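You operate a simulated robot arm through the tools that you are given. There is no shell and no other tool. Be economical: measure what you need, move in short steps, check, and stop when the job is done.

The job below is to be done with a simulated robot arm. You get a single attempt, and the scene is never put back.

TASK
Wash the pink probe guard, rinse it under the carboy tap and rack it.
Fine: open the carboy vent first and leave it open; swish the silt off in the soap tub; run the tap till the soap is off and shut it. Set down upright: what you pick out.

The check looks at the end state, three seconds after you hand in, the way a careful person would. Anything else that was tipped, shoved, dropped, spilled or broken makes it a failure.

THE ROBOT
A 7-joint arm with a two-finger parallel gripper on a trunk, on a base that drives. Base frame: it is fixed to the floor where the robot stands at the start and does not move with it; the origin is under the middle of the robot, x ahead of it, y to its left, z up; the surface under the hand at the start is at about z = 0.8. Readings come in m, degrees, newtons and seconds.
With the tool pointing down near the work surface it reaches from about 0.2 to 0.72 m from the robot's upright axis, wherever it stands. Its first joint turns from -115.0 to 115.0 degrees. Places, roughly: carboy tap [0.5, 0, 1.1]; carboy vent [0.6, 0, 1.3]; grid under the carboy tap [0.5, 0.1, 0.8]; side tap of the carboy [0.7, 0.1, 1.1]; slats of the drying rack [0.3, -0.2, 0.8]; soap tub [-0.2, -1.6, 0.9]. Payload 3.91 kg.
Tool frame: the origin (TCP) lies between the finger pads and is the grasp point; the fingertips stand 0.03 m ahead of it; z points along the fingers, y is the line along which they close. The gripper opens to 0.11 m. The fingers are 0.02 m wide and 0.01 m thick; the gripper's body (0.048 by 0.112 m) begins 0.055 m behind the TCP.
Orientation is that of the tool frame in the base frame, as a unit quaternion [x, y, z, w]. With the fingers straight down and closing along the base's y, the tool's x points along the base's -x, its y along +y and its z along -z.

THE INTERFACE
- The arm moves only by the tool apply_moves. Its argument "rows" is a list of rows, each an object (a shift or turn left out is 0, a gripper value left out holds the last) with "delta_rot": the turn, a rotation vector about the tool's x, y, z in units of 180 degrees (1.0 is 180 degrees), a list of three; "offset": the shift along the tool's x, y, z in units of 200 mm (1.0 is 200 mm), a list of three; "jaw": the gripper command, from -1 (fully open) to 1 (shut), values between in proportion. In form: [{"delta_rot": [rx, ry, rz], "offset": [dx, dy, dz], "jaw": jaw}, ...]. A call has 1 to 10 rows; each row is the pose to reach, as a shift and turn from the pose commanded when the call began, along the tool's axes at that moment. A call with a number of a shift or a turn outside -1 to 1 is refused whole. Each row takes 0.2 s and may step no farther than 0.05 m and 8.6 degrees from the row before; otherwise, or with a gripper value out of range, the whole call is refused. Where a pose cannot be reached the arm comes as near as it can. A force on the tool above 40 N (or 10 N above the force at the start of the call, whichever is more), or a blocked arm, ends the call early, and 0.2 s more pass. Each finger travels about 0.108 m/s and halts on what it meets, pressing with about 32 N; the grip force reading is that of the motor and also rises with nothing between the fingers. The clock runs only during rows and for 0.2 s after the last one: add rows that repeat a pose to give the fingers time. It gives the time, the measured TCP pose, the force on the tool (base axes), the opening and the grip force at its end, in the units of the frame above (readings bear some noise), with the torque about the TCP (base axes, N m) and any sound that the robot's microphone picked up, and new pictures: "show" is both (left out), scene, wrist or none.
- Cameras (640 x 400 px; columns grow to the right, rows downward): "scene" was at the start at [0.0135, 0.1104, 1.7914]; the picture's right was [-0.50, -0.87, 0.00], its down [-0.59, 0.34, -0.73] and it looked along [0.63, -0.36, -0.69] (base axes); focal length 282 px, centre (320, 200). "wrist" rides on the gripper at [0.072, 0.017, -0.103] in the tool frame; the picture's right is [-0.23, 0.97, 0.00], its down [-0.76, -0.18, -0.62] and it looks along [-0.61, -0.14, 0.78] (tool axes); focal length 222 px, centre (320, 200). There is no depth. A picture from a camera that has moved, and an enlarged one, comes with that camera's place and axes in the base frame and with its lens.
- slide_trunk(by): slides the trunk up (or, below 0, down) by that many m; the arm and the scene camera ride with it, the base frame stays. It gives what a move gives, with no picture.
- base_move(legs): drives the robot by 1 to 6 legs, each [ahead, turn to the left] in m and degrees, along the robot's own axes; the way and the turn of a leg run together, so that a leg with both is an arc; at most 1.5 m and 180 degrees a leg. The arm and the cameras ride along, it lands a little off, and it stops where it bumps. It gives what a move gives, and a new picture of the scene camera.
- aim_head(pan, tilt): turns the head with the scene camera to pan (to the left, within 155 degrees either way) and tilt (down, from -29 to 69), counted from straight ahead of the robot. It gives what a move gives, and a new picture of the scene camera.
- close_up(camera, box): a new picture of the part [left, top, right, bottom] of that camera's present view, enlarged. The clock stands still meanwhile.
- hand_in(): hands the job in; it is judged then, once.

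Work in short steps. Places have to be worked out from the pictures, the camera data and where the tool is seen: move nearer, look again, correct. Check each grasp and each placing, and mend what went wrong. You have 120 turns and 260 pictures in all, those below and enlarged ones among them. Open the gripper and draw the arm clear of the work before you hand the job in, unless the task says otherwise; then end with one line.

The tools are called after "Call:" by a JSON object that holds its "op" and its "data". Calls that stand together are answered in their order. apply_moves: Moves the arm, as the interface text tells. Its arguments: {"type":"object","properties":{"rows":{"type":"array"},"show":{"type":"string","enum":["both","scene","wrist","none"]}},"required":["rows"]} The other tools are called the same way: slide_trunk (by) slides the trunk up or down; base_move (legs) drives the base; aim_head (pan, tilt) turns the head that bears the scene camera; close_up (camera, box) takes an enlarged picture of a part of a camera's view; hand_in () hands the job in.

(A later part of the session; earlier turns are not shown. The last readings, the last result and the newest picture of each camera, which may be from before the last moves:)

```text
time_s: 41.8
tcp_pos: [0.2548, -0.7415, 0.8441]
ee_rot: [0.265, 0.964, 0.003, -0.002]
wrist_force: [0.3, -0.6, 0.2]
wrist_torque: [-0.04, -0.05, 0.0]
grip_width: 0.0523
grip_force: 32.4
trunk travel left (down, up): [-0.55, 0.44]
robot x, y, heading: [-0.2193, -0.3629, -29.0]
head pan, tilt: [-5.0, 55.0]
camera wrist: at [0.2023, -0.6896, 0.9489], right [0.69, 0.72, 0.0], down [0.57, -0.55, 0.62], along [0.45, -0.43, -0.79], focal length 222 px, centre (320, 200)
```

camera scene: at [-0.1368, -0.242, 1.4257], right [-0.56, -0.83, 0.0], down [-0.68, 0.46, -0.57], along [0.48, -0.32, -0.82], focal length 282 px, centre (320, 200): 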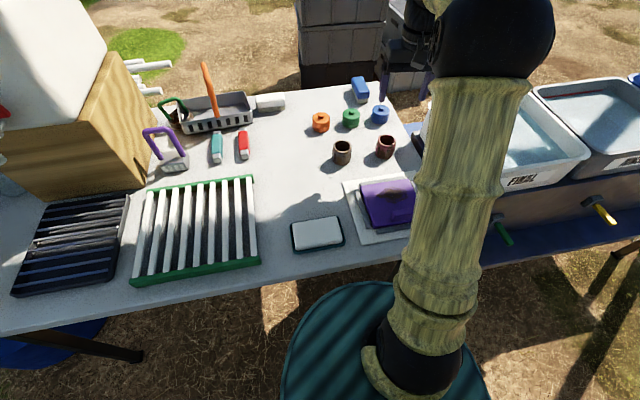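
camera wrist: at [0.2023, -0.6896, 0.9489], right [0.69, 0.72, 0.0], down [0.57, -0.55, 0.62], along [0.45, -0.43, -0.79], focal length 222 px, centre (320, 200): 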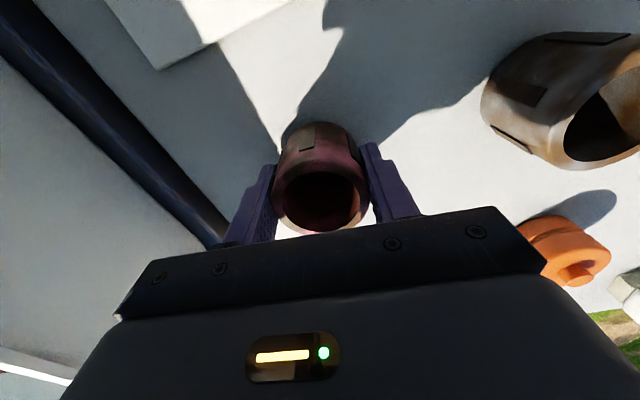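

Gripped (0.052 m). I lift straight up, then draw back toward the robot.

Call:
{"op": "apply_moves", "data": {"rows": [{"offset": [0, 0, -0.2]}, {"offset": [0, 0, -0.4]}, {"offset": [0, 0, -0.6]}, {"offset": [0, 0, -0.8]}, {"offset": [0, 0, -1.0]}, {"offset": [0.2, 0, -1.0]}, {"offset": [0.4, 0, -1.0]}, {"offset": [0.6, 0, -1.0]}, {"offset": [0.8, 0, -1.0]}, {"offset": [1.0, 0, -1.0]}], "show": "wrist"}}

Call:
{"op": "slide_trunk", "data": {"by": 0.25}}

```text
time_s: 44.0
tcp_pos: [0.0836, -0.6395, 1.0465]
ee_rot: [0.264, 0.965, 0.003, 0.0]
wrist_force: [-0.2, -0.4, -0.5]
wrist_torque: [0.01, 0.01, 0.03]
grip_width: 0.0
grip_force: 31.9
trunk travel left (down, up): [-0.55, 0.44]
robot x, y, heading: [-0.2209, -0.3652, -29.0]
head pan, tilt: [-5.0, 55.0]
camera wrist: at [0.0299, -0.5878, 1.1501], right [0.69, 0.72, 0.0], down [0.57, -0.54, 0.62], along [0.45, -0.43, -0.79], focal length 222 px, centre (320, 200)
```

wrist: 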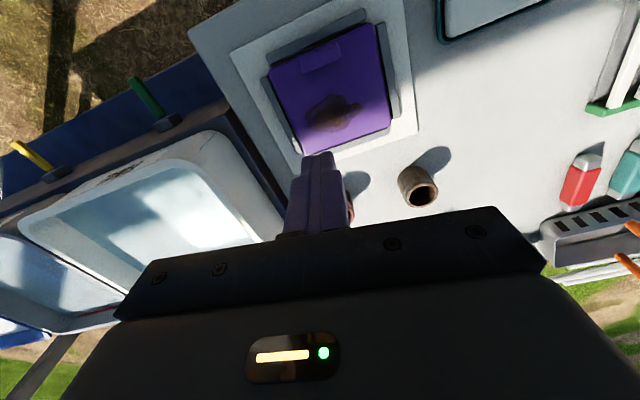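

```text
time_s: 46.6
tcp_pos: [0.0842, -0.6399, 1.2969]
ee_rot: [0.264, 0.964, 0.003, -0.002]
wrist_force: [0.3, -0.1, 0.4]
wrist_torque: [-0.01, -0.03, 0.0]
grip_width: 0.0002
grip_force: 32.1
trunk travel left (down, up): [-0.8, 0.19]
robot x, y, heading: [-0.2181, -0.3603, -29.1]
head pan, tilt: [-5.0, 55.0]
```

The grip slipped: fingers are shut on nothing. I look at how the guard stands now.

Call:
{"op": "aim_head", "data": {"pan": -15, "tilt": 50}}

Call:
{"op": "close_up", "data": {"camera": "wrist", "box": [300, 100, 460, 240]}}

```text
time_s: 47.3
tcp_pos: [0.0847, -0.6408, 1.2951]
ee_rot: [0.264, 0.964, 0.003, -0.002]
wrist_force: [-0.2, -0.5, 1.1]
wrist_torque: [-0.02, -0.01, -0.01]
grip_width: 0.0
grip_force: 32.1
trunk travel left (down, up): [-0.8, 0.19]
robot x, y, heading: [-0.2235, -0.3673, -29.1]
head pan, tilt: [-15.0, 50.0]
camera scene: at [-0.1414, -0.2548, 1.6821], right [-0.69, -0.72, 0.0], down [-0.55, 0.53, -0.64], along [0.46, -0.45, -0.77], focal length 282 px, centre (320, 200)
```

scene: 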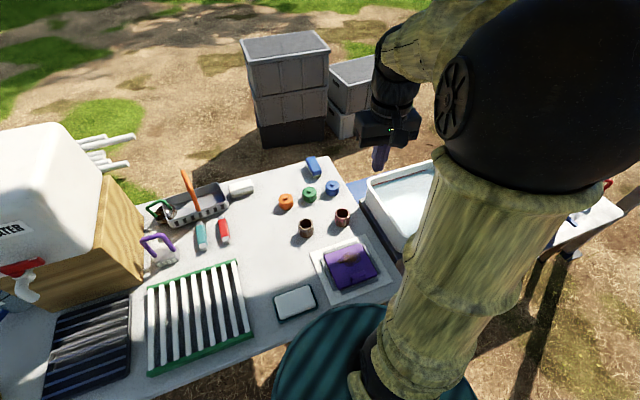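

```text
2.86 times, centred on (380, 170) of wrist
camera zoom: at [0.0308, -0.5884, 1.3999], right [0.69, 0.72, 0.0], down [0.57, -0.55, 0.62], along [0.45, -0.43, -0.79], focal length 635 px, centre (149, 286)
```

zoom: 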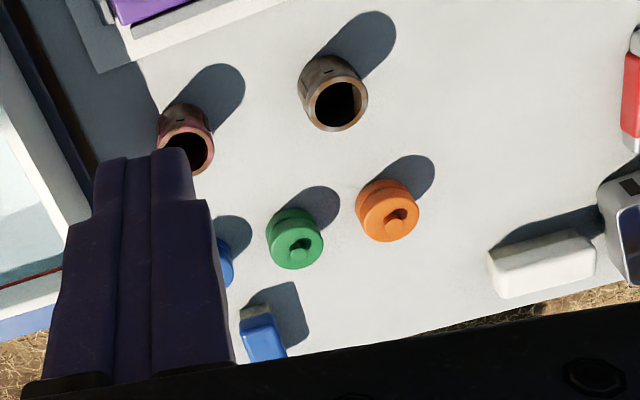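

The guard still stands upright in place. I enlarge it to understand its shape before gripping again.

Call:
{"op": "close_up", "data": {"camera": "scene", "box": [290, 195, 370, 255]}}

```text
6.67 times, centred on (330, 225) of scene
camera zoom: at [-0.1414, -0.2548, 1.6821], right [-0.69, -0.72, 0.0], down [-0.55, 0.53, -0.64], along [0.46, -0.45, -0.77], focal length 1881 px, centre (253, 33)
```

zoom: 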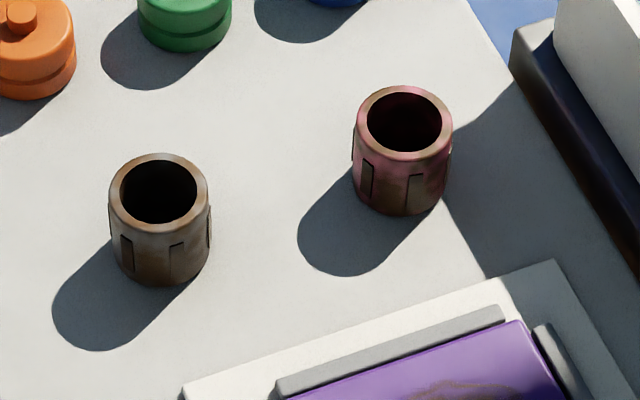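

The guard is a straight cylinder, ~0.053 across, ~0.055 high. I go back, and will grip deeper and lift slowly.

Call:
{"op": "slide_trunk", "data": {"by": -0.3}}

Call:
{"op": "apply_moves", "data": {"rows": [{"offset": [-0.2, 0, 0], "jaw": -0.55}, {"offset": [-0.4, 0, 0], "jaw": -0.55}, {"offset": [-0.6, 0, 0], "jaw": -0.55}, {"offset": [-0.8, 0, 0], "jaw": -0.55}, {"offset": [-0.97, 0, 0.15], "jaw": -0.55}, {"offset": [-0.97, 0, 0.35], "jaw": -0.55}], "show": "wrist"}}

Call:
{"op": "close_up", "data": {"camera": "wrist", "box": [220, 60, 420, 200]}}

```text
time_s: 50.3
tcp_pos: [0.0845, -0.6412, 0.9949]
ee_rot: [0.265, 0.964, 0.003, -0.001]
wrist_force: [-0.3, 0.4, 0.3]
wrist_torque: [0.02, -0.02, 0.02]
grip_width: 0.0
grip_force: 32.2
trunk travel left (down, up): [-0.5, 0.49]
robot x, y, heading: [-0.2199, -0.3607, -29.0]
head pan, tilt: [-15.0, 50.0]
```

```text
time_s: 51.7
tcp_pos: [0.2522, -0.7388, 0.9246]
ee_rot: [0.265, 0.964, 0.004, -0.001]
wrist_force: [0.2, -0.7, 0.0]
wrist_torque: [0.01, 0.02, 0.02]
grip_width: 0.0853
grip_force: 0.0
trunk travel left (down, up): [-0.5, 0.49]
robot x, y, heading: [-0.2225, -0.3643, -29.2]
head pan, tilt: [-15.0, 50.0]
camera wrist: at [0.1985, -0.6872, 1.0282], right [0.69, 0.72, 0.0], down [0.57, -0.55, 0.62], along [0.45, -0.43, -0.79], focal length 222 px, centre (320, 200)
```

wrist: 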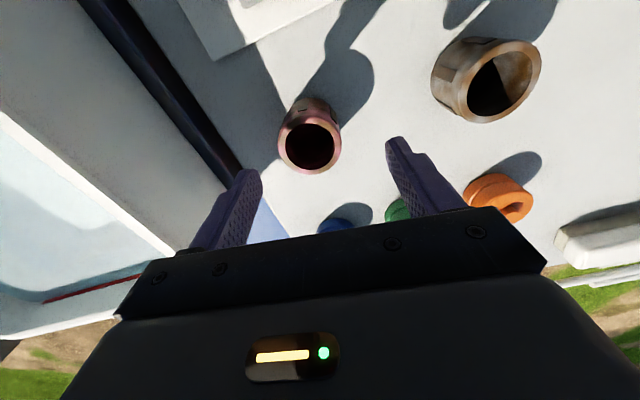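

```text
2.86 times, centred on (320, 130) of wrist
camera zoom: at [0.1985, -0.6872, 1.0282], right [0.69, 0.72, 0.0], down [0.57, -0.55, 0.62], along [0.45, -0.43, -0.79], focal length 635 px, centre (320, 400)
```

zoom: 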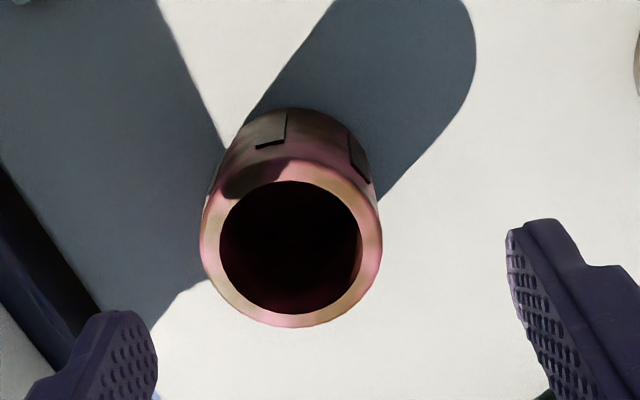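

The guard shifted slightly to about (0.249, -0.7475). I recentre, go deeper (z≈0.834), close with longer time, then lift slowly by 2 cm.

Call:
{"op": "apply_moves", "data": {"rows": [{"offset": [-0.01, -0.045, 0.1]}, {"offset": [-0.01, -0.045, 0.3]}, {"offset": [-0.01, -0.045, 0.453]}, {"offset": [-0.01, -0.045, 0.453], "jaw": 1}, {"offset": [-0.01, -0.045, 0.453], "jaw": 1}, {"offset": [-0.01, -0.045, 0.453], "jaw": 1}, {"offset": [-0.01, -0.045, 0.453], "jaw": 1}], "show": "wrist"}}

Call:
{"op": "apply_moves", "data": {"rows": [{"offset": [0, 0, -0.02]}, {"offset": [0, 0, -0.04]}, {"offset": [0, 0, -0.06]}, {"offset": [0, 0, -0.08]}, {"offset": [0, 0, -0.1]}], "show": "both"}}

```text
time_s: 53.3
tcp_pos: [0.2482, -0.7467, 0.833]
ee_rot: [0.264, 0.965, 0.003, -0.002]
wrist_force: [-0.2, 0.5, 0.9]
wrist_torque: [-0.01, 0.03, 0.03]
grip_width: 0.0528
grip_force: 31.6
trunk travel left (down, up): [-0.5, 0.49]
robot x, y, heading: [-0.2206, -0.3623, -29.2]
head pan, tilt: [-15.0, 50.0]
camera wrist: at [0.1946, -0.6949, 0.9376], right [0.69, 0.72, 0.0], down [0.57, -0.55, 0.62], along [0.45, -0.43, -0.79], focal length 222 px, centre (320, 200)
```

wrist: 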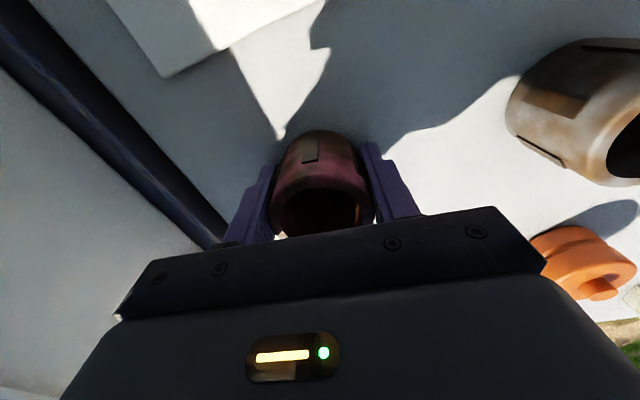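

```text
time_s: 54.5
tcp_pos: [0.2482, -0.7475, 0.8534]
ee_rot: [0.265, 0.964, 0.003, -0.001]
wrist_force: [-0.3, -0.3, -0.5]
wrist_torque: [0.04, -0.01, 0.06]
grip_width: 0.0527
grip_force: 31.6
trunk travel left (down, up): [-0.5, 0.49]
robot x, y, heading: [-0.2202, -0.3608, -29.0]
head pan, tilt: [-15.0, 50.0]
camera scene: at [-0.1415, -0.2549, 1.3822], right [-0.69, -0.72, 0.0], down [-0.55, 0.53, -0.64], along [0.46, -0.45, -0.77], focal length 282 px, centre (320, 200)
camera wrist: at [0.1945, -0.6952, 0.958], right [0.69, 0.72, 0.0], down [0.57, -0.55, 0.62], along [0.45, -0.43, -0.79], focal length 222 px, centre (320, 200)
```

scene: 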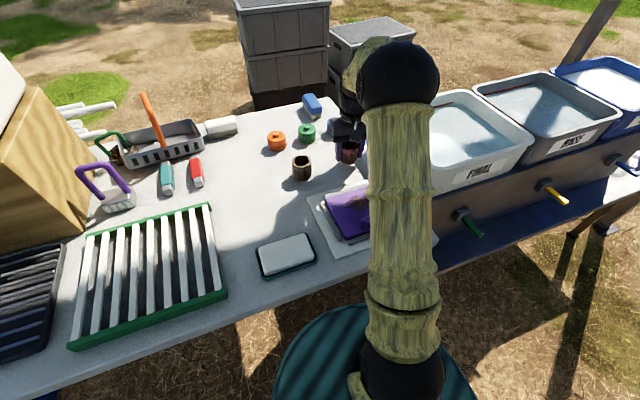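
wrist: 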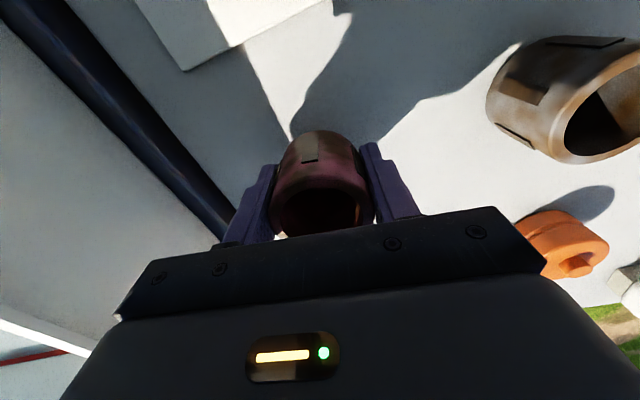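

Now it lifts with the fingers. I go up gently.

Call:
{"op": "apply_moves", "data": {"rows": [{"offset": [0, 0, -0.05]}, {"offset": [0, 0, -0.13]}, {"offset": [0, 0, -0.23]}, {"offset": [0, 0, -0.34]}, {"offset": [0, 0, -0.45]}, {"offset": [0, 0, -0.56]}, {"offset": [0, 0, -0.67]}, {"offset": [0, 0, -0.77]}, {"offset": [0, 0, -0.85]}, {"offset": [0, 0, -0.9]}], "show": "wrist"}}

```text
time_s: 56.7
tcp_pos: [0.2496, -0.7488, 1.0335]
ee_rot: [0.265, 0.964, 0.003, -0.002]
wrist_force: [-0.1, -0.4, -1.1]
wrist_torque: [0.02, -0.03, 0.01]
grip_width: 0.0526
grip_force: 31.9
trunk travel left (down, up): [-0.5, 0.49]
robot x, y, heading: [-0.2156, -0.3622, -29.1]
head pan, tilt: [-15.0, 50.0]
camera wrist: at [0.1956, -0.6969, 1.1382], right [0.69, 0.72, 0.0], down [0.57, -0.55, 0.62], along [0.45, -0.43, -0.79], focal length 222 px, centre (320, 200)
```

wrist: 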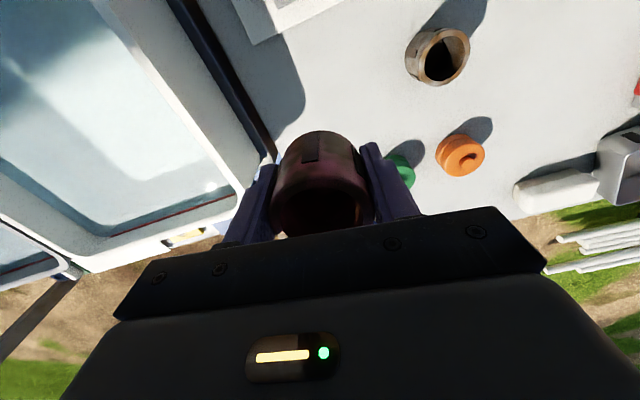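

Held firmly. I draw back slowly toward the robot, then raise the trunk.

Call:
{"op": "apply_moves", "data": {"rows": [{"offset": [0.05, 0, 0]}, {"offset": [0.15, 0, 0]}, {"offset": [0.27, 0, 0]}, {"offset": [0.4, 0, 0]}, {"offset": [0.53, 0, 0]}, {"offset": [0.66, 0, 0]}, {"offset": [0.79, 0, 0]}, {"offset": [0.9, 0, 0]}, {"offset": [0.97, 0, 0]}, {"offset": [1.0, 0, 0]}], "show": "none"}}

Call:
{"op": "slide_trunk", "data": {"by": 0.2}}

Call:
{"op": "base_move", "data": {"legs": [[0, -91]]}}

Call:
{"op": "close_up", "data": {"camera": "wrist", "box": [0, 0, 640, 400]}}

```text
time_s: 58.9
tcp_pos: [0.0754, -0.6469, 1.0355]
ee_rot: [0.265, 0.964, 0.003, -0.002]
wrist_force: [0.4, 0.3, 0.4]
wrist_torque: [-0.04, 0.01, 0.01]
grip_width: 0.0529
grip_force: 32.3
trunk travel left (down, up): [-0.5, 0.49]
robot x, y, heading: [-0.2188, -0.3606, -29.1]
head pan, tilt: [-15.0, 50.0]
```

```text
time_s: 61.1
tcp_pos: [0.0772, -0.6472, 1.2351]
ee_rot: [0.264, 0.964, 0.004, -0.002]
wrist_force: [-0.8, 0.1, -0.1]
wrist_torque: [-0.02, -0.02, -0.02]
grip_width: 0.0527
grip_force: 31.7
trunk travel left (down, up): [-0.7, 0.29]
robot x, y, heading: [-0.2172, -0.3622, -29.1]
head pan, tilt: [-15.0, 50.0]
```

```text
time_s: 67.1
tcp_pos: [-0.5127, -0.6513, 1.2351]
ee_rot: [0.877, 0.481, 0.004, 0.001]
wrist_force: [0.7, 1.6, -0.4]
wrist_torque: [0.02, 0.0, 0.0]
grip_width: 0.0528
grip_force: 31.7
trunk travel left (down, up): [-0.7, 0.29]
robot x, y, heading: [-0.2215, -0.3634, -120.6]
head pan, tilt: [-15.0, 50.0]
camera scene: at [-0.1118, -0.4448, 1.5822], right [-0.7, 0.72, 0.0], down [0.55, 0.53, -0.64], along [-0.46, -0.45, -0.77], focal length 282 px, centre (320, 200)
```

scene: 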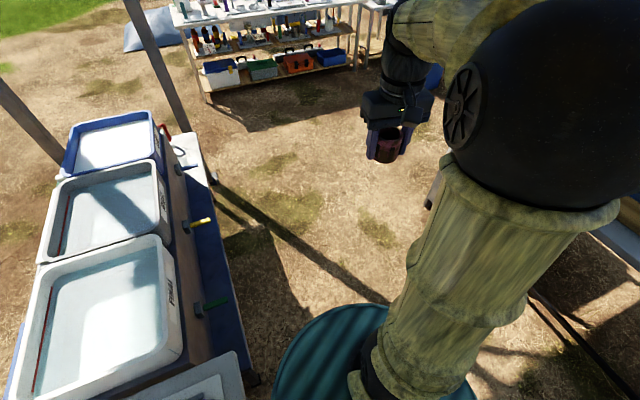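

```text
1.00 times, centred on (320, 200) of wrist (not enlarged: the box is as wide or as high as the picture)
camera zoom: at [-0.4606, -0.5982, 1.3393], right [0.7, -0.71, 0.0], down [-0.56, -0.55, 0.62], along [-0.44, -0.43, -0.79], focal length 222 px, centre (320, 200)
```

zoom: 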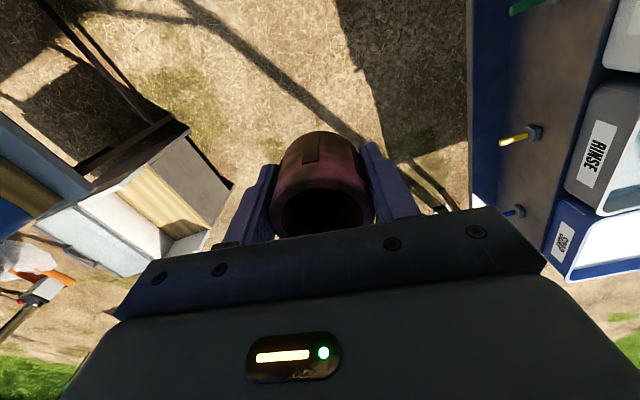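

The guard is still held; the labels read SOAP on the blue tub. I drive 1.0 m along the lane so the soap tub is abreast on the left.

Call:
{"op": "base_move", "data": {"legs": [[1.0, 0]]}}

Call:
{"op": "aim_head", "data": {"pan": 60, "tilt": 45}}

```text
time_s: 73.2
tcp_pos: [-1.0206, -1.5185, 1.235]
ee_rot: [0.874, 0.485, 0.002, 0.001]
wrist_force: [0.1, 0.5, -0.2]
wrist_torque: [0.02, -0.01, -0.01]
grip_width: 0.0526
grip_force: 32.3
trunk travel left (down, up): [-0.7, 0.29]
robot x, y, heading: [-0.7293, -1.2305, -120.3]
head pan, tilt: [-15.0, 50.0]
camera scene: at [-0.6215, -1.3088, 1.5822], right [-0.7, 0.71, 0.0], down [0.54, 0.54, -0.64], along [-0.46, -0.45, -0.77], focal length 282 px, centre (320, 200)
```

scene: 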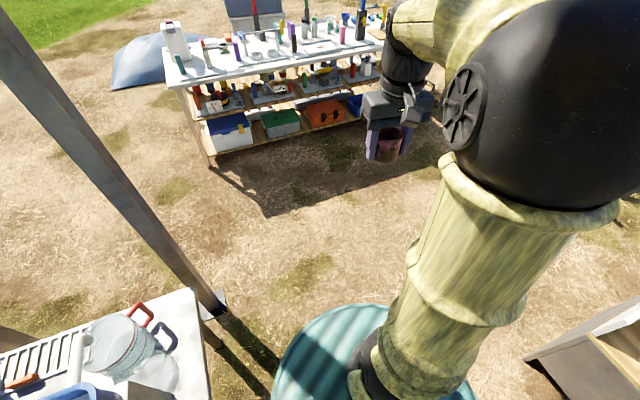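

```text
time_s: 74.7
tcp_pos: [-1.0202, -1.5183, 1.2354]
ee_rot: [0.874, 0.485, 0.003, 0.002]
wrist_force: [-0.1, 0.1, -0.6]
wrist_torque: [0.01, 0.0, 0.01]
grip_width: 0.0528
grip_force: 32.3
trunk travel left (down, up): [-0.7, 0.29]
robot x, y, heading: [-0.7297, -1.2254, -120.2]
head pan, tilt: [60.0, 45.0]
camera scene: at [-0.5264, -1.325, 1.5891], right [-0.87, -0.49, 0.0], down [-0.35, 0.61, -0.71], along [0.35, -0.61, -0.71], focal length 282 px, centre (320, 200)
```

scene: 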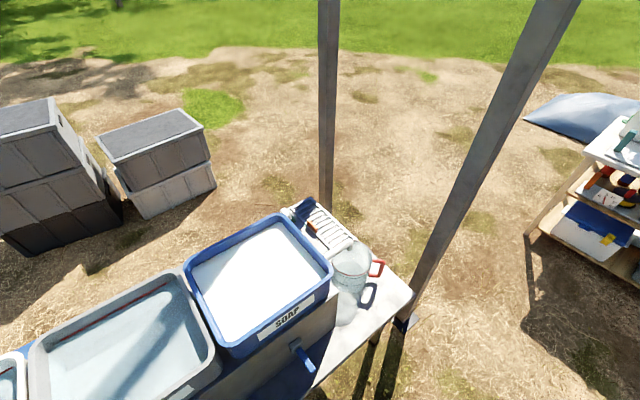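

The soap tub's centre is about (-0.20, -1.575), 0.635 m from the robot. I turn the base left so the arm faces it.

Call:
{"op": "base_move", "data": {"legs": [[0, 88]]}}

Call:
{"op": "aim_head", "data": {"pan": 10, "tilt": 45}}

Call:
{"op": "close_up", "data": {"camera": "wrist", "box": [0, 0, 640, 400]}}

```text
time_s: 80.5
tcp_pos: [-0.4457, -1.5232, 1.235]
ee_rot: [0.284, 0.959, 0.003, -0.001]
wrist_force: [0.5, -0.6, -0.5]
wrist_torque: [-0.03, -0.03, 0.03]
grip_width: 0.0526
grip_force: 31.9
trunk travel left (down, up): [-0.7, 0.29]
robot x, y, heading: [-0.7312, -1.2268, -31.4]
head pan, tilt: [60.0, 45.0]
camera scene: at [-0.629, -1.0283, 1.5891], right [0.48, -0.88, 0.0], down [-0.62, -0.34, -0.71], along [0.62, 0.34, -0.71], focal length 282 px, centre (320, 200)
```

scene: 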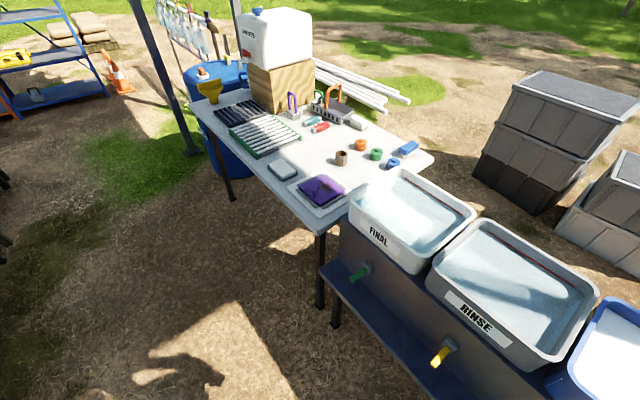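

```text
time_s: 81.7
tcp_pos: [-0.4455, -1.5229, 1.2349]
ee_rot: [0.284, 0.959, 0.004, -0.002]
wrist_force: [-0.3, 0.0, -0.1]
wrist_torque: [-0.01, 0.0, 0.02]
grip_width: 0.0528
grip_force: 31.8
trunk travel left (down, up): [-0.7, 0.29]
robot x, y, heading: [-0.729, -1.2288, -31.1]
head pan, tilt: [10.0, 45.0]
camera scene: at [-0.6246, -1.0969, 1.5891], right [-0.36, -0.93, 0.0], down [-0.66, 0.26, -0.71], along [0.66, -0.26, -0.71], focal length 282 px, centre (320, 200)
```

scene: 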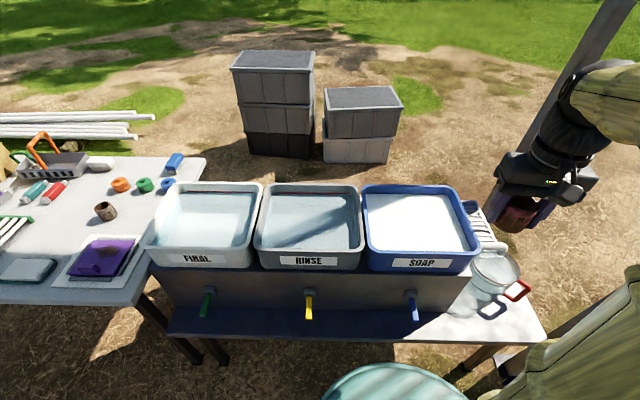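

```text
1.00 times, centred on (320, 200) of wrist (not enlarged: the box is as wide or as high as the picture)
camera zoom: at [-0.4969, -1.4691, 1.3393], right [0.72, 0.69, 0.0], down [0.54, -0.57, 0.62], along [0.43, -0.44, -0.79], focal length 222 px, centre (320, 200)
```

zoom: 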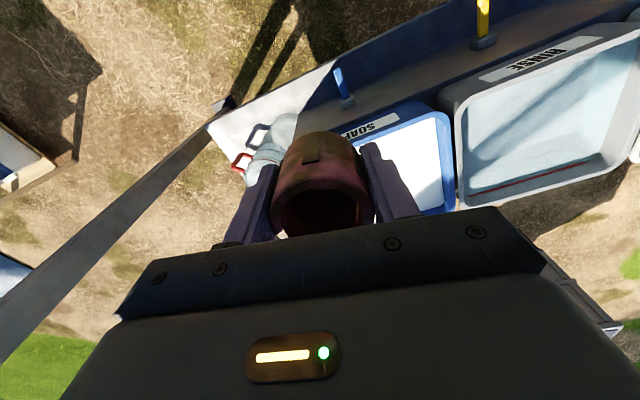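

I carry the guard gently to above the soap tub's middle.

Call:
{"op": "apply_moves", "data": {"rows": [{"offset": [-0.07, 0.03, 0]}, {"offset": [-0.18, 0.06, 0]}, {"offset": [-0.3, 0.1, 0]}, {"offset": [-0.42, 0.15, 0]}, {"offset": [-0.54, 0.19, 0]}, {"offset": [-0.66, 0.23, 0]}, {"offset": [-0.78, 0.27, 0]}, {"offset": [-0.88, 0.31, 0]}, {"offset": [-0.96, 0.35, 0]}, {"offset": [-1.0, 0.38, 0]}], "show": "none"}}

Call:
{"op": "apply_moves", "data": {"rows": [{"offset": [-0.07, 0.01, 0.03]}, {"offset": [-0.16, 0.03, 0.1]}, {"offset": [-0.22, 0.03, 0.2]}, {"offset": [-0.23, 0.03, 0.3]}, {"offset": [-0.23, 0.03, 0.4]}, {"offset": [-0.23, 0.03, 0.5]}, {"offset": [-0.23, 0.03, 0.6]}, {"offset": [-0.23, 0.03, 0.7]}], "show": "both"}}

Call:
{"op": "close_up", "data": {"camera": "scene", "box": [340, 120, 520, 300]}}

```text
time_s: 83.9
tcp_pos: [-0.235, -1.5685, 1.2343]
ee_rot: [0.284, 0.959, 0.003, -0.002]
wrist_force: [0.3, 0.0, -0.6]
wrist_torque: [0.0, 0.04, 0.05]
grip_width: 0.0527
grip_force: 32.2
trunk travel left (down, up): [-0.7, 0.29]
robot x, y, heading: [-0.7311, -1.2267, -31.5]
head pan, tilt: [10.0, 45.0]
```

```text
time_s: 85.7
tcp_pos: [-0.1944, -1.5874, 1.0945]
ee_rot: [0.285, 0.959, 0.003, -0.001]
wrist_force: [1.4, -0.9, -0.2]
wrist_torque: [0.0, 0.01, -0.01]
grip_width: 0.0524
grip_force: 31.6
trunk travel left (down, up): [-0.7, 0.29]
robot x, y, heading: [-0.7311, -1.2261, -31.1]
head pan, tilt: [10.0, 45.0]
camera scene: at [-0.6242, -1.0972, 1.5891], right [-0.36, -0.93, 0.0], down [-0.66, 0.26, -0.71], along [0.66, -0.26, -0.71], focal length 282 px, centre (320, 200)
camera wrist: at [-0.2458, -1.5338, 1.1975], right [0.72, 0.69, 0.0], down [0.54, -0.57, 0.62], along [0.43, -0.44, -0.79], focal length 222 px, centre (320, 200)
```

scene: 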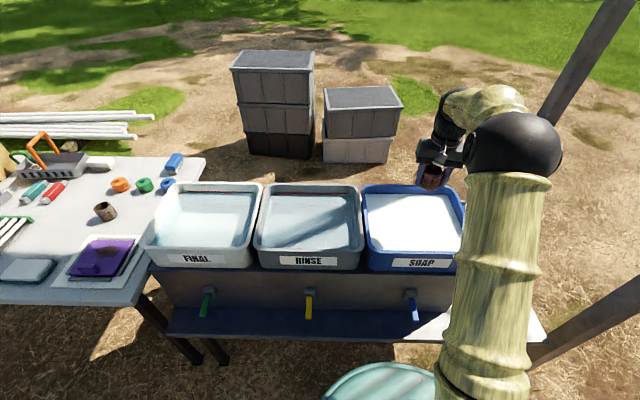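
wrist: 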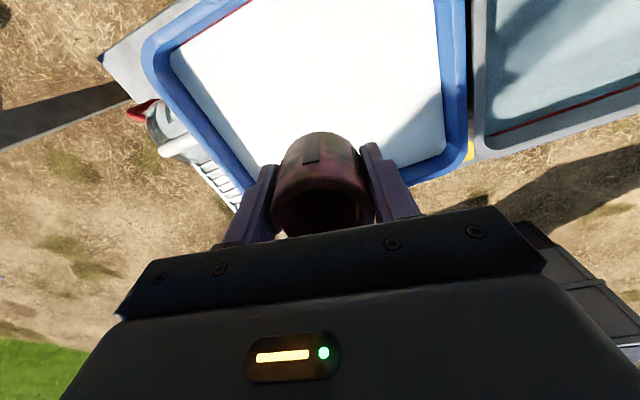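

```text
2.22 times, centred on (430, 210) of scene
camera zoom: at [-0.6242, -1.0972, 1.5891], right [-0.36, -0.93, 0.0], down [-0.66, 0.26, -0.71], along [0.66, -0.26, -0.71], focal length 627 px, centre (76, 178)
```

zoom: 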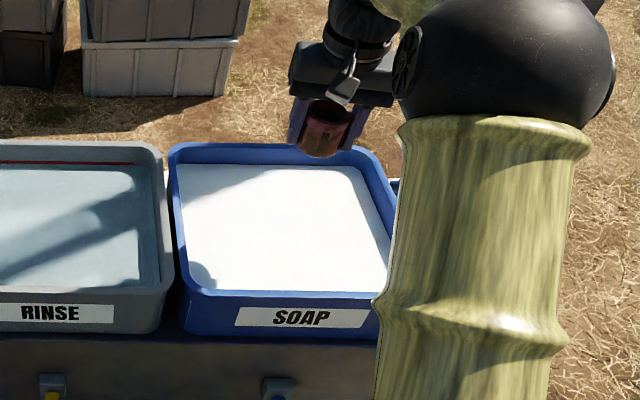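

The rim is near z 0.94, soap surface ≈0.91. I lower the guard into the soap, slowly at the end.

Call:
{"op": "apply_moves", "data": {"rows": [{"offset": [0, 0, 0.05]}, {"offset": [0, 0, 0.17]}, {"offset": [0, 0, 0.3]}, {"offset": [0, 0, 0.43]}, {"offset": [0, 0, 0.56]}, {"offset": [0, 0, 0.68]}, {"offset": [0, 0, 0.78]}, {"offset": [0, 0, 0.86]}, {"offset": [0, 0, 0.93]}, {"offset": [0, 0, 0.98]}], "show": "both"}}

Call:
{"op": "close_up", "data": {"camera": "scene", "box": [340, 120, 520, 300]}}

```text
time_s: 87.9
tcp_pos: [-0.1941, -1.5854, 0.8976]
ee_rot: [0.284, 0.959, 0.003, -0.002]
wrist_force: [0.1, 1.3, 0.0]
wrist_torque: [-0.01, 0.0, -0.01]
grip_width: 0.0529
grip_force: 32.7
trunk travel left (down, up): [-0.7, 0.29]
robot x, y, heading: [-0.7322, -1.229, -31.3]
head pan, tilt: [10.0, 45.0]
camera scene: at [-0.6243, -1.0971, 1.5891], right [-0.36, -0.93, 0.0], down [-0.66, 0.26, -0.71], along [0.66, -0.26, -0.71], focal length 282 px, centre (320, 200)
camera wrist: at [-0.2463, -1.5324, 1.0019], right [0.72, 0.69, 0.0], down [0.54, -0.57, 0.62], along [0.43, -0.44, -0.79], focal length 222 px, centre (320, 200)
```

scene: 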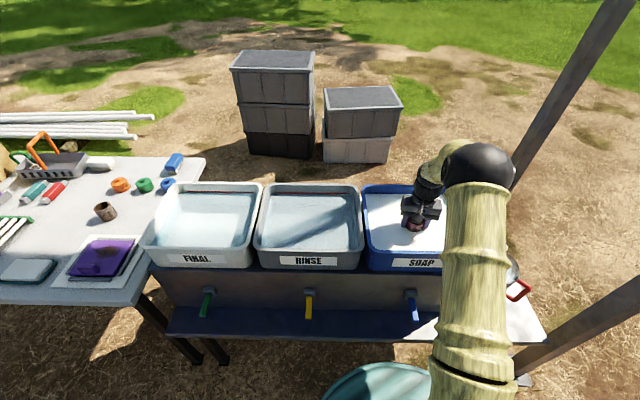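
wrist: 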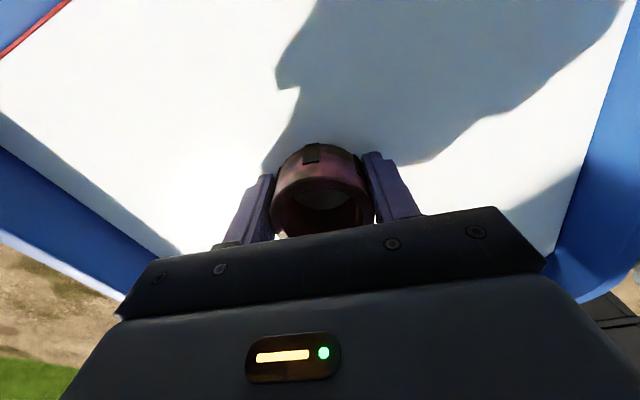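

```text
2.22 times, centred on (430, 210) of scene
camera zoom: at [-0.6243, -1.0971, 1.5891], right [-0.36, -0.93, 0.0], down [-0.66, 0.26, -0.71], along [0.66, -0.26, -0.71], focal length 627 px, centre (76, 178)
```

zoom: 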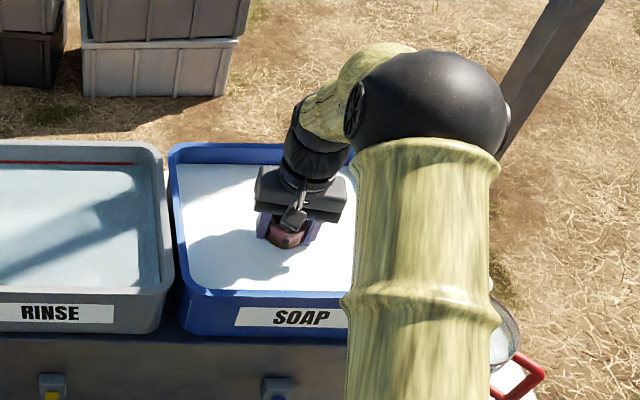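

The guard's lower end has just entered; the surface seems at ~0.875. I lower further in small steps, watching the force for the tub floor.

Call:
{"op": "apply_moves", "data": {"rows": [{"offset": [0, 0, 0.04]}, {"offset": [0, 0, 0.08]}, {"offset": [0, 0, 0.12]}, {"offset": [0, 0, 0.16]}, {"offset": [0, 0, 0.2]}], "show": "wrist"}}

Call:
{"op": "close_up", "data": {"camera": "scene", "box": [380, 160, 470, 240]}}

```text
time_s: 89.1
tcp_pos: [-0.1943, -1.5858, 0.8592]
ee_rot: [0.283, 0.959, 0.003, -0.002]
wrist_force: [0.6, -0.2, -0.1]
wrist_torque: [0.02, 0.01, -0.02]
grip_width: 0.0526
grip_force: 31.9
trunk travel left (down, up): [-0.7, 0.29]
robot x, y, heading: [-0.733, -1.2269, -31.3]
head pan, tilt: [10.0, 45.0]
camera wrist: at [-0.2464, -1.532, 0.9622], right [0.72, 0.69, 0.0], down [0.54, -0.57, 0.62], along [0.43, -0.44, -0.79], focal length 222 px, centre (320, 200)
```

wrist: 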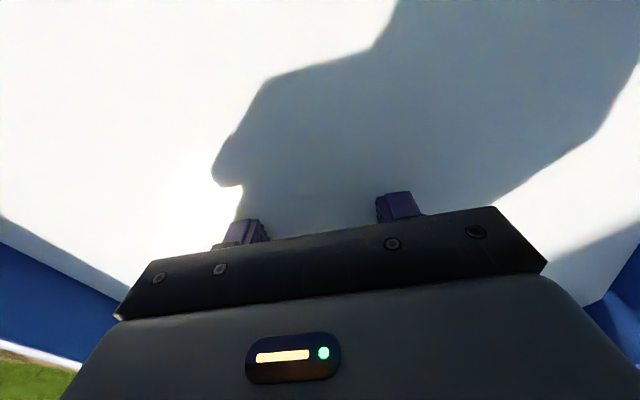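

```text
5.00 times, centred on (425, 200) of scene
camera zoom: at [-0.6244, -1.097, 1.5891], right [-0.36, -0.93, 0.0], down [-0.66, 0.26, -0.71], along [0.66, -0.26, -0.71], focal length 1411 px, centre (-205, 200)
```

zoom: 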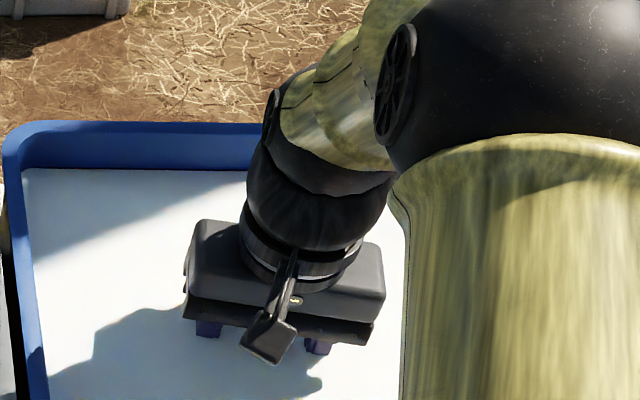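

The guard is fully under. I swish it to and fro along the tub, gently.

Call:
{"op": "apply_moves", "data": {"rows": [{"offset": [0, 0.12, 0]}, {"offset": [0, 0.22, 0]}, {"offset": [0, 0.1, 0]}, {"offset": [0, -0.05, 0]}, {"offset": [0, -0.2, 0]}, {"offset": [0, -0.05, 0]}, {"offset": [0, 0.1, 0]}, {"offset": [0, 0.22, 0]}, {"offset": [0, 0.1, 0]}, {"offset": [0, 0, 0]}], "show": "none"}}

Call:
{"op": "apply_moves", "data": {"rows": [{"offset": [0, -0.1, 0]}, {"offset": [0, -0.22, 0]}, {"offset": [0, -0.1, 0]}, {"offset": [0, 0.05, 0]}, {"offset": [0, 0.2, 0]}, {"offset": [0, 0.05, 0]}, {"offset": [0, -0.1, 0]}, {"offset": [0, -0.22, 0]}, {"offset": [0, -0.1, 0]}, {"offset": [0, 0, 0]}], "show": "none"}}

Call:
{"op": "apply_moves", "data": {"rows": [{"offset": [0, 0, -0.05]}, {"offset": [0, 0, -0.12]}, {"offset": [0, 0, -0.2]}, {"offset": [0, 0, -0.28]}, {"offset": [0, 0, -0.36]}, {"offset": [0, 0, -0.44]}, {"offset": [0, 0, -0.5]}], "show": "wrist"}}

Call:
{"op": "close_up", "data": {"camera": "wrist", "box": [240, 110, 400, 250]}}

Call:
{"op": "close_up", "data": {"camera": "scene", "box": [380, 160, 470, 240]}}

```text
time_s: 91.3
tcp_pos: [-0.1944, -1.5865, 0.858]
ee_rot: [0.285, 0.959, 0.003, -0.002]
wrist_force: [0.0, -0.2, -0.8]
wrist_torque: [0.0, 0.0, -0.01]
grip_width: 0.0526
grip_force: 31.9
trunk travel left (down, up): [-0.7, 0.29]
robot x, y, heading: [-0.7328, -1.2281, -31.1]
head pan, tilt: [10.0, 45.0]
```

```text
time_s: 93.5
tcp_pos: [-0.1944, -1.5863, 0.8588]
ee_rot: [0.284, 0.959, 0.003, -0.002]
wrist_force: [0.3, 0.3, -1.2]
wrist_torque: [-0.04, 0.01, -0.01]
grip_width: 0.0527
grip_force: 31.7
trunk travel left (down, up): [-0.7, 0.29]
robot x, y, heading: [-0.7308, -1.2279, -31.2]
head pan, tilt: [10.0, 45.0]
```

```text
time_s: 95.1
tcp_pos: [-0.1952, -1.5872, 0.9583]
ee_rot: [0.284, 0.959, 0.004, -0.001]
wrist_force: [-0.1, -0.2, 0.7]
wrist_torque: [0.01, 0.02, -0.06]
grip_width: 0.0525
grip_force: 31.6
trunk travel left (down, up): [-0.7, 0.29]
robot x, y, heading: [-0.7314, -1.229, -31.3]
head pan, tilt: [10.0, 45.0]
camera wrist: at [-0.2471, -1.5328, 1.0625], right [0.72, 0.69, 0.0], down [0.54, -0.57, 0.62], along [0.43, -0.44, -0.79], focal length 222 px, centre (320, 200)
```

wrist: 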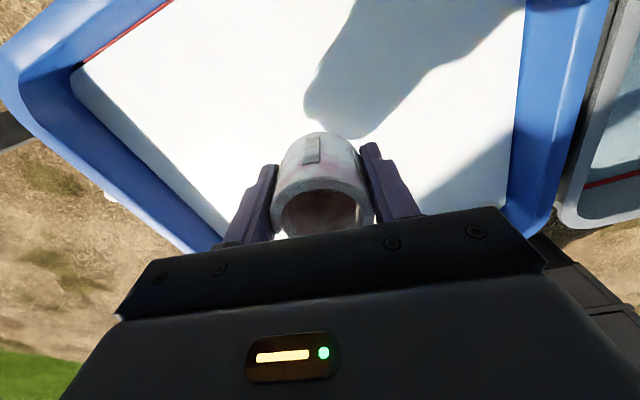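

```text
2.86 times, centred on (320, 180) of wrist
camera zoom: at [-0.2471, -1.5328, 1.0625], right [0.72, 0.69, 0.0], down [0.54, -0.57, 0.62], along [0.43, -0.44, -0.79], focal length 635 px, centre (320, 257)
```

zoom: 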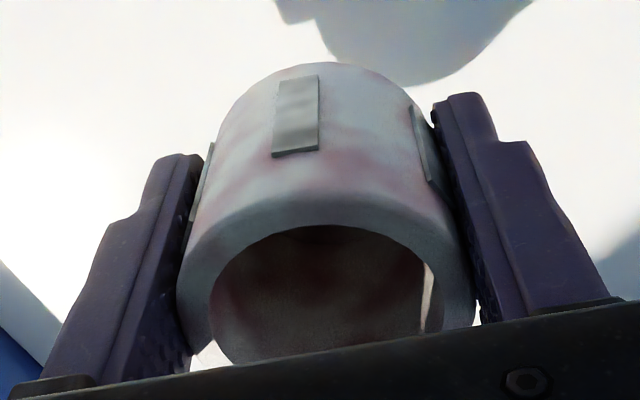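

```text
5.00 times, centred on (425, 200) of scene
camera zoom: at [-0.6246, -1.0969, 1.5891], right [-0.36, -0.93, 0.0], down [-0.66, 0.26, -0.71], along [0.66, -0.26, -0.71], focal length 1411 px, centre (-205, 200)
```

zoom: 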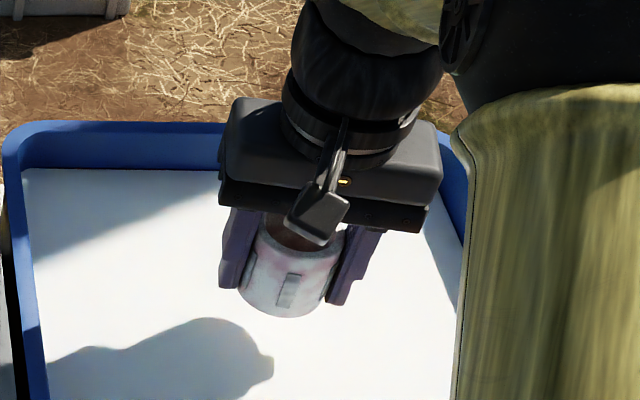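

The guard is coated with foam; the inside still looks faintly brown, so I swish once more.

Call:
{"op": "apply_moves", "data": {"rows": [{"offset": [0, 0, 0.1]}, {"offset": [0, 0, 0.22]}, {"offset": [0, 0, 0.34]}, {"offset": [0, 0, 0.44]}, {"offset": [0, 0, 0.5]}, {"offset": [0.12, 0, 0.5]}, {"offset": [0.0, 0, 0.5]}, {"offset": [-0.12, 0, 0.5]}, {"offset": [0.05, 0.05, 0.5]}, {"offset": [0.0, 0.2, 0.5]}], "show": "none"}}

Call:
{"op": "apply_moves", "data": {"rows": [{"offset": [0, -0.15, 0]}, {"offset": [0, -0.3, 0]}, {"offset": [0, -0.4, 0]}, {"offset": [0, -0.25, 0]}, {"offset": [0, -0.1, 0]}, {"offset": [0, 0, 0]}, {"offset": [0, -0.15, 0]}, {"offset": [0, -0.3, 0]}, {"offset": [0, -0.38, 0]}, {"offset": [0, -0.2, 0]}], "show": "none"}}

Call:
{"op": "apply_moves", "data": {"rows": [{"offset": [0, 0, -0.08]}, {"offset": [0, 0, -0.2]}, {"offset": [0, 0, -0.32]}, {"offset": [0, 0, -0.44]}, {"offset": [0, 0, -0.56]}, {"offset": [0, 0, -0.68]}, {"offset": [0, 0, -0.8]}, {"offset": [0, 0, -0.92]}, {"offset": [0, 0, -1.0]}], "show": "wrist"}}

Call:
{"op": "close_up", "data": {"camera": "wrist", "box": [240, 110, 400, 250]}}

```text
time_s: 97.3
tcp_pos: [-0.1739, -1.5527, 0.8596]
ee_rot: [0.284, 0.959, 0.003, -0.002]
wrist_force: [0.2, 0.1, -0.6]
wrist_torque: [-0.01, 0.0, 0.0]
grip_width: 0.0526
grip_force: 32.0
trunk travel left (down, up): [-0.7, 0.29]
robot x, y, heading: [-0.7313, -1.2269, -31.3]
head pan, tilt: [10.0, 45.0]
```

```text
time_s: 99.5
tcp_pos: [-0.1938, -1.5843, 0.8576]
ee_rot: [0.285, 0.959, 0.002, -0.003]
wrist_force: [0.2, -0.4, -0.8]
wrist_torque: [0.02, -0.03, 0.0]
grip_width: 0.0527
grip_force: 31.9
trunk travel left (down, up): [-0.7, 0.29]
robot x, y, heading: [-0.7263, -1.2338, -31.2]
head pan, tilt: [10.0, 45.0]
```

```text
time_s: 101.5
tcp_pos: [-0.1938, -1.5874, 1.0609]
ee_rot: [0.284, 0.959, 0.004, -0.002]
wrist_force: [0.4, 0.3, -0.4]
wrist_torque: [-0.01, 0.0, 0.01]
grip_width: 0.0524
grip_force: 31.5
trunk travel left (down, up): [-0.7, 0.29]
robot x, y, heading: [-0.729, -1.2269, -31.5]
head pan, tilt: [10.0, 45.0]
camera wrist: at [-0.2457, -1.5331, 1.1635], right [0.72, 0.69, 0.0], down [0.54, -0.57, 0.62], along [0.43, -0.44, -0.79], focal length 222 px, centre (320, 200)
```

wrist: 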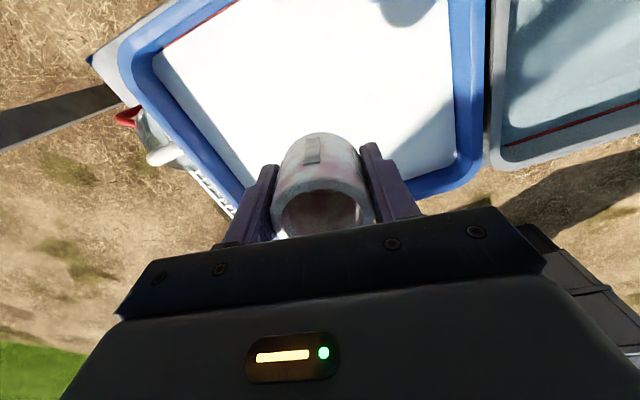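

```text
2.86 times, centred on (320, 180) of wrist
camera zoom: at [-0.2457, -1.5331, 1.1635], right [0.72, 0.69, 0.0], down [0.54, -0.57, 0.62], along [0.43, -0.44, -0.79], focal length 635 px, centre (320, 257)
```

zoom: 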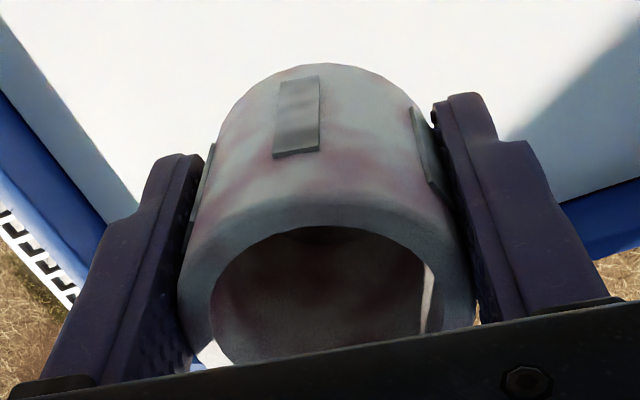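

Silt is off and foam covers it. I retract the arm gently over the near side and raise it.

Call:
{"op": "apply_moves", "data": {"rows": [{"offset": [0.05, 0, -0.1]}, {"offset": [0.15, 0, -0.2]}, {"offset": [0.27, 0, -0.3]}, {"offset": [0.4, -0.03, -0.4]}, {"offset": [0.53, -0.06, -0.5]}, {"offset": [0.66, -0.1, -0.55]}, {"offset": [0.79, -0.14, -0.55]}, {"offset": [0.9, -0.18, -0.55]}, {"offset": [0.97, -0.2, -0.55]}, {"offset": [1.0, -0.2, -0.55]}], "show": "none"}}

Call:
{"op": "slide_trunk", "data": {"by": 0.12}}

Call:
{"op": "base_move", "data": {"legs": [[0, -89.3]]}}

```text
time_s: 103.7
tcp_pos: [-0.3844, -1.5125, 1.1701]
ee_rot: [0.284, 0.959, 0.003, -0.002]
wrist_force: [-0.2, 0.3, -0.1]
wrist_torque: [0.01, 0.01, 0.02]
grip_width: 0.0529
grip_force: 31.9
trunk travel left (down, up): [-0.7, 0.29]
robot x, y, heading: [-0.7305, -1.2276, -31.5]
head pan, tilt: [10.0, 45.0]
```

```text
time_s: 105.2
tcp_pos: [-0.3847, -1.5123, 1.2889]
ee_rot: [0.284, 0.959, 0.003, -0.002]
wrist_force: [-0.4, -0.3, -0.8]
wrist_torque: [0.01, -0.02, 0.01]
grip_width: 0.0527
grip_force: 31.7
trunk travel left (down, up): [-0.82, 0.17]
robot x, y, heading: [-0.7316, -1.2255, -31.4]
head pan, tilt: [10.0, 45.0]
```

```text
time_s: 111.1
tcp_pos: [-1.0133, -1.5764, 1.2889]
ee_rot: [0.877, 0.48, 0.003, 0.002]
wrist_force: [-0.7, 0.0, -0.3]
wrist_torque: [0.01, -0.02, -0.01]
grip_width: 0.0527
grip_force: 31.9
trunk travel left (down, up): [-0.82, 0.17]
robot x, y, heading: [-0.7333, -1.2267, -121.1]
head pan, tilt: [10.0, 45.0]
camera scene: at [-0.5959, -1.3325, 1.7091], right [-0.93, 0.36, 0.0], down [0.25, 0.66, -0.71], along [-0.25, -0.66, -0.71], focal length 282 px, centre (320, 200)
```

scene: 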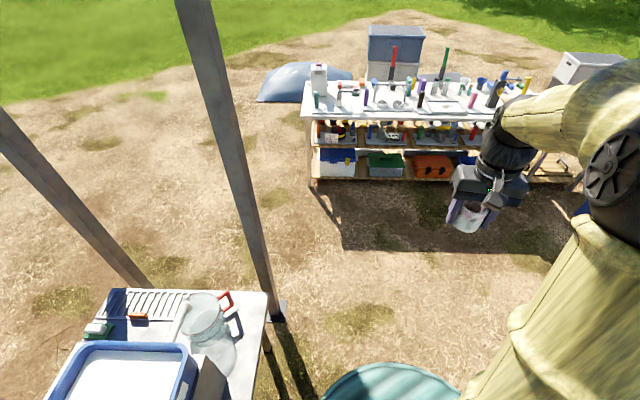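

Heading is -121; I reverse about 1.4 m back to the starting place.

Call:
{"op": "base_move", "data": {"legs": [[-1.4, 0]]}}

```text
time_s: 119.3
tcp_pos: [-0.2886, -0.3721, 1.2898]
ee_rot: [0.879, 0.476, 0.004, 0.001]
wrist_force: [0.7, 0.7, -0.1]
wrist_torque: [0.0, 0.0, -0.01]
grip_width: 0.0528
grip_force: 31.2
trunk travel left (down, up): [-0.82, 0.17]
robot x, y, heading: [-0.0033, -0.0237, -121.5]
head pan, tilt: [10.0, 45.0]
camera scene: at [0.1305, -0.1313, 1.7091], right [-0.93, 0.36, 0.0], down [0.26, 0.66, -0.71], along [-0.26, -0.66, -0.71], focal length 282 px, centre (320, 200)
```

scene: 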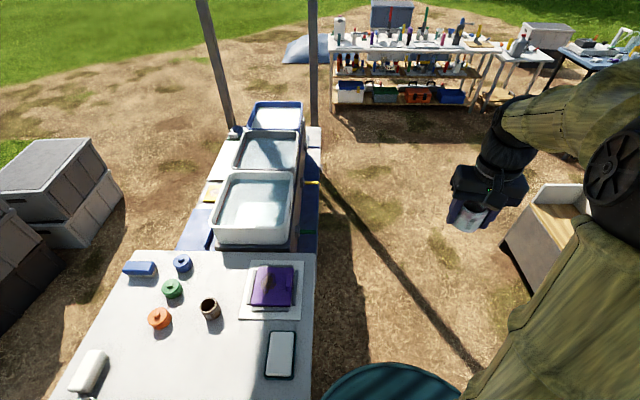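

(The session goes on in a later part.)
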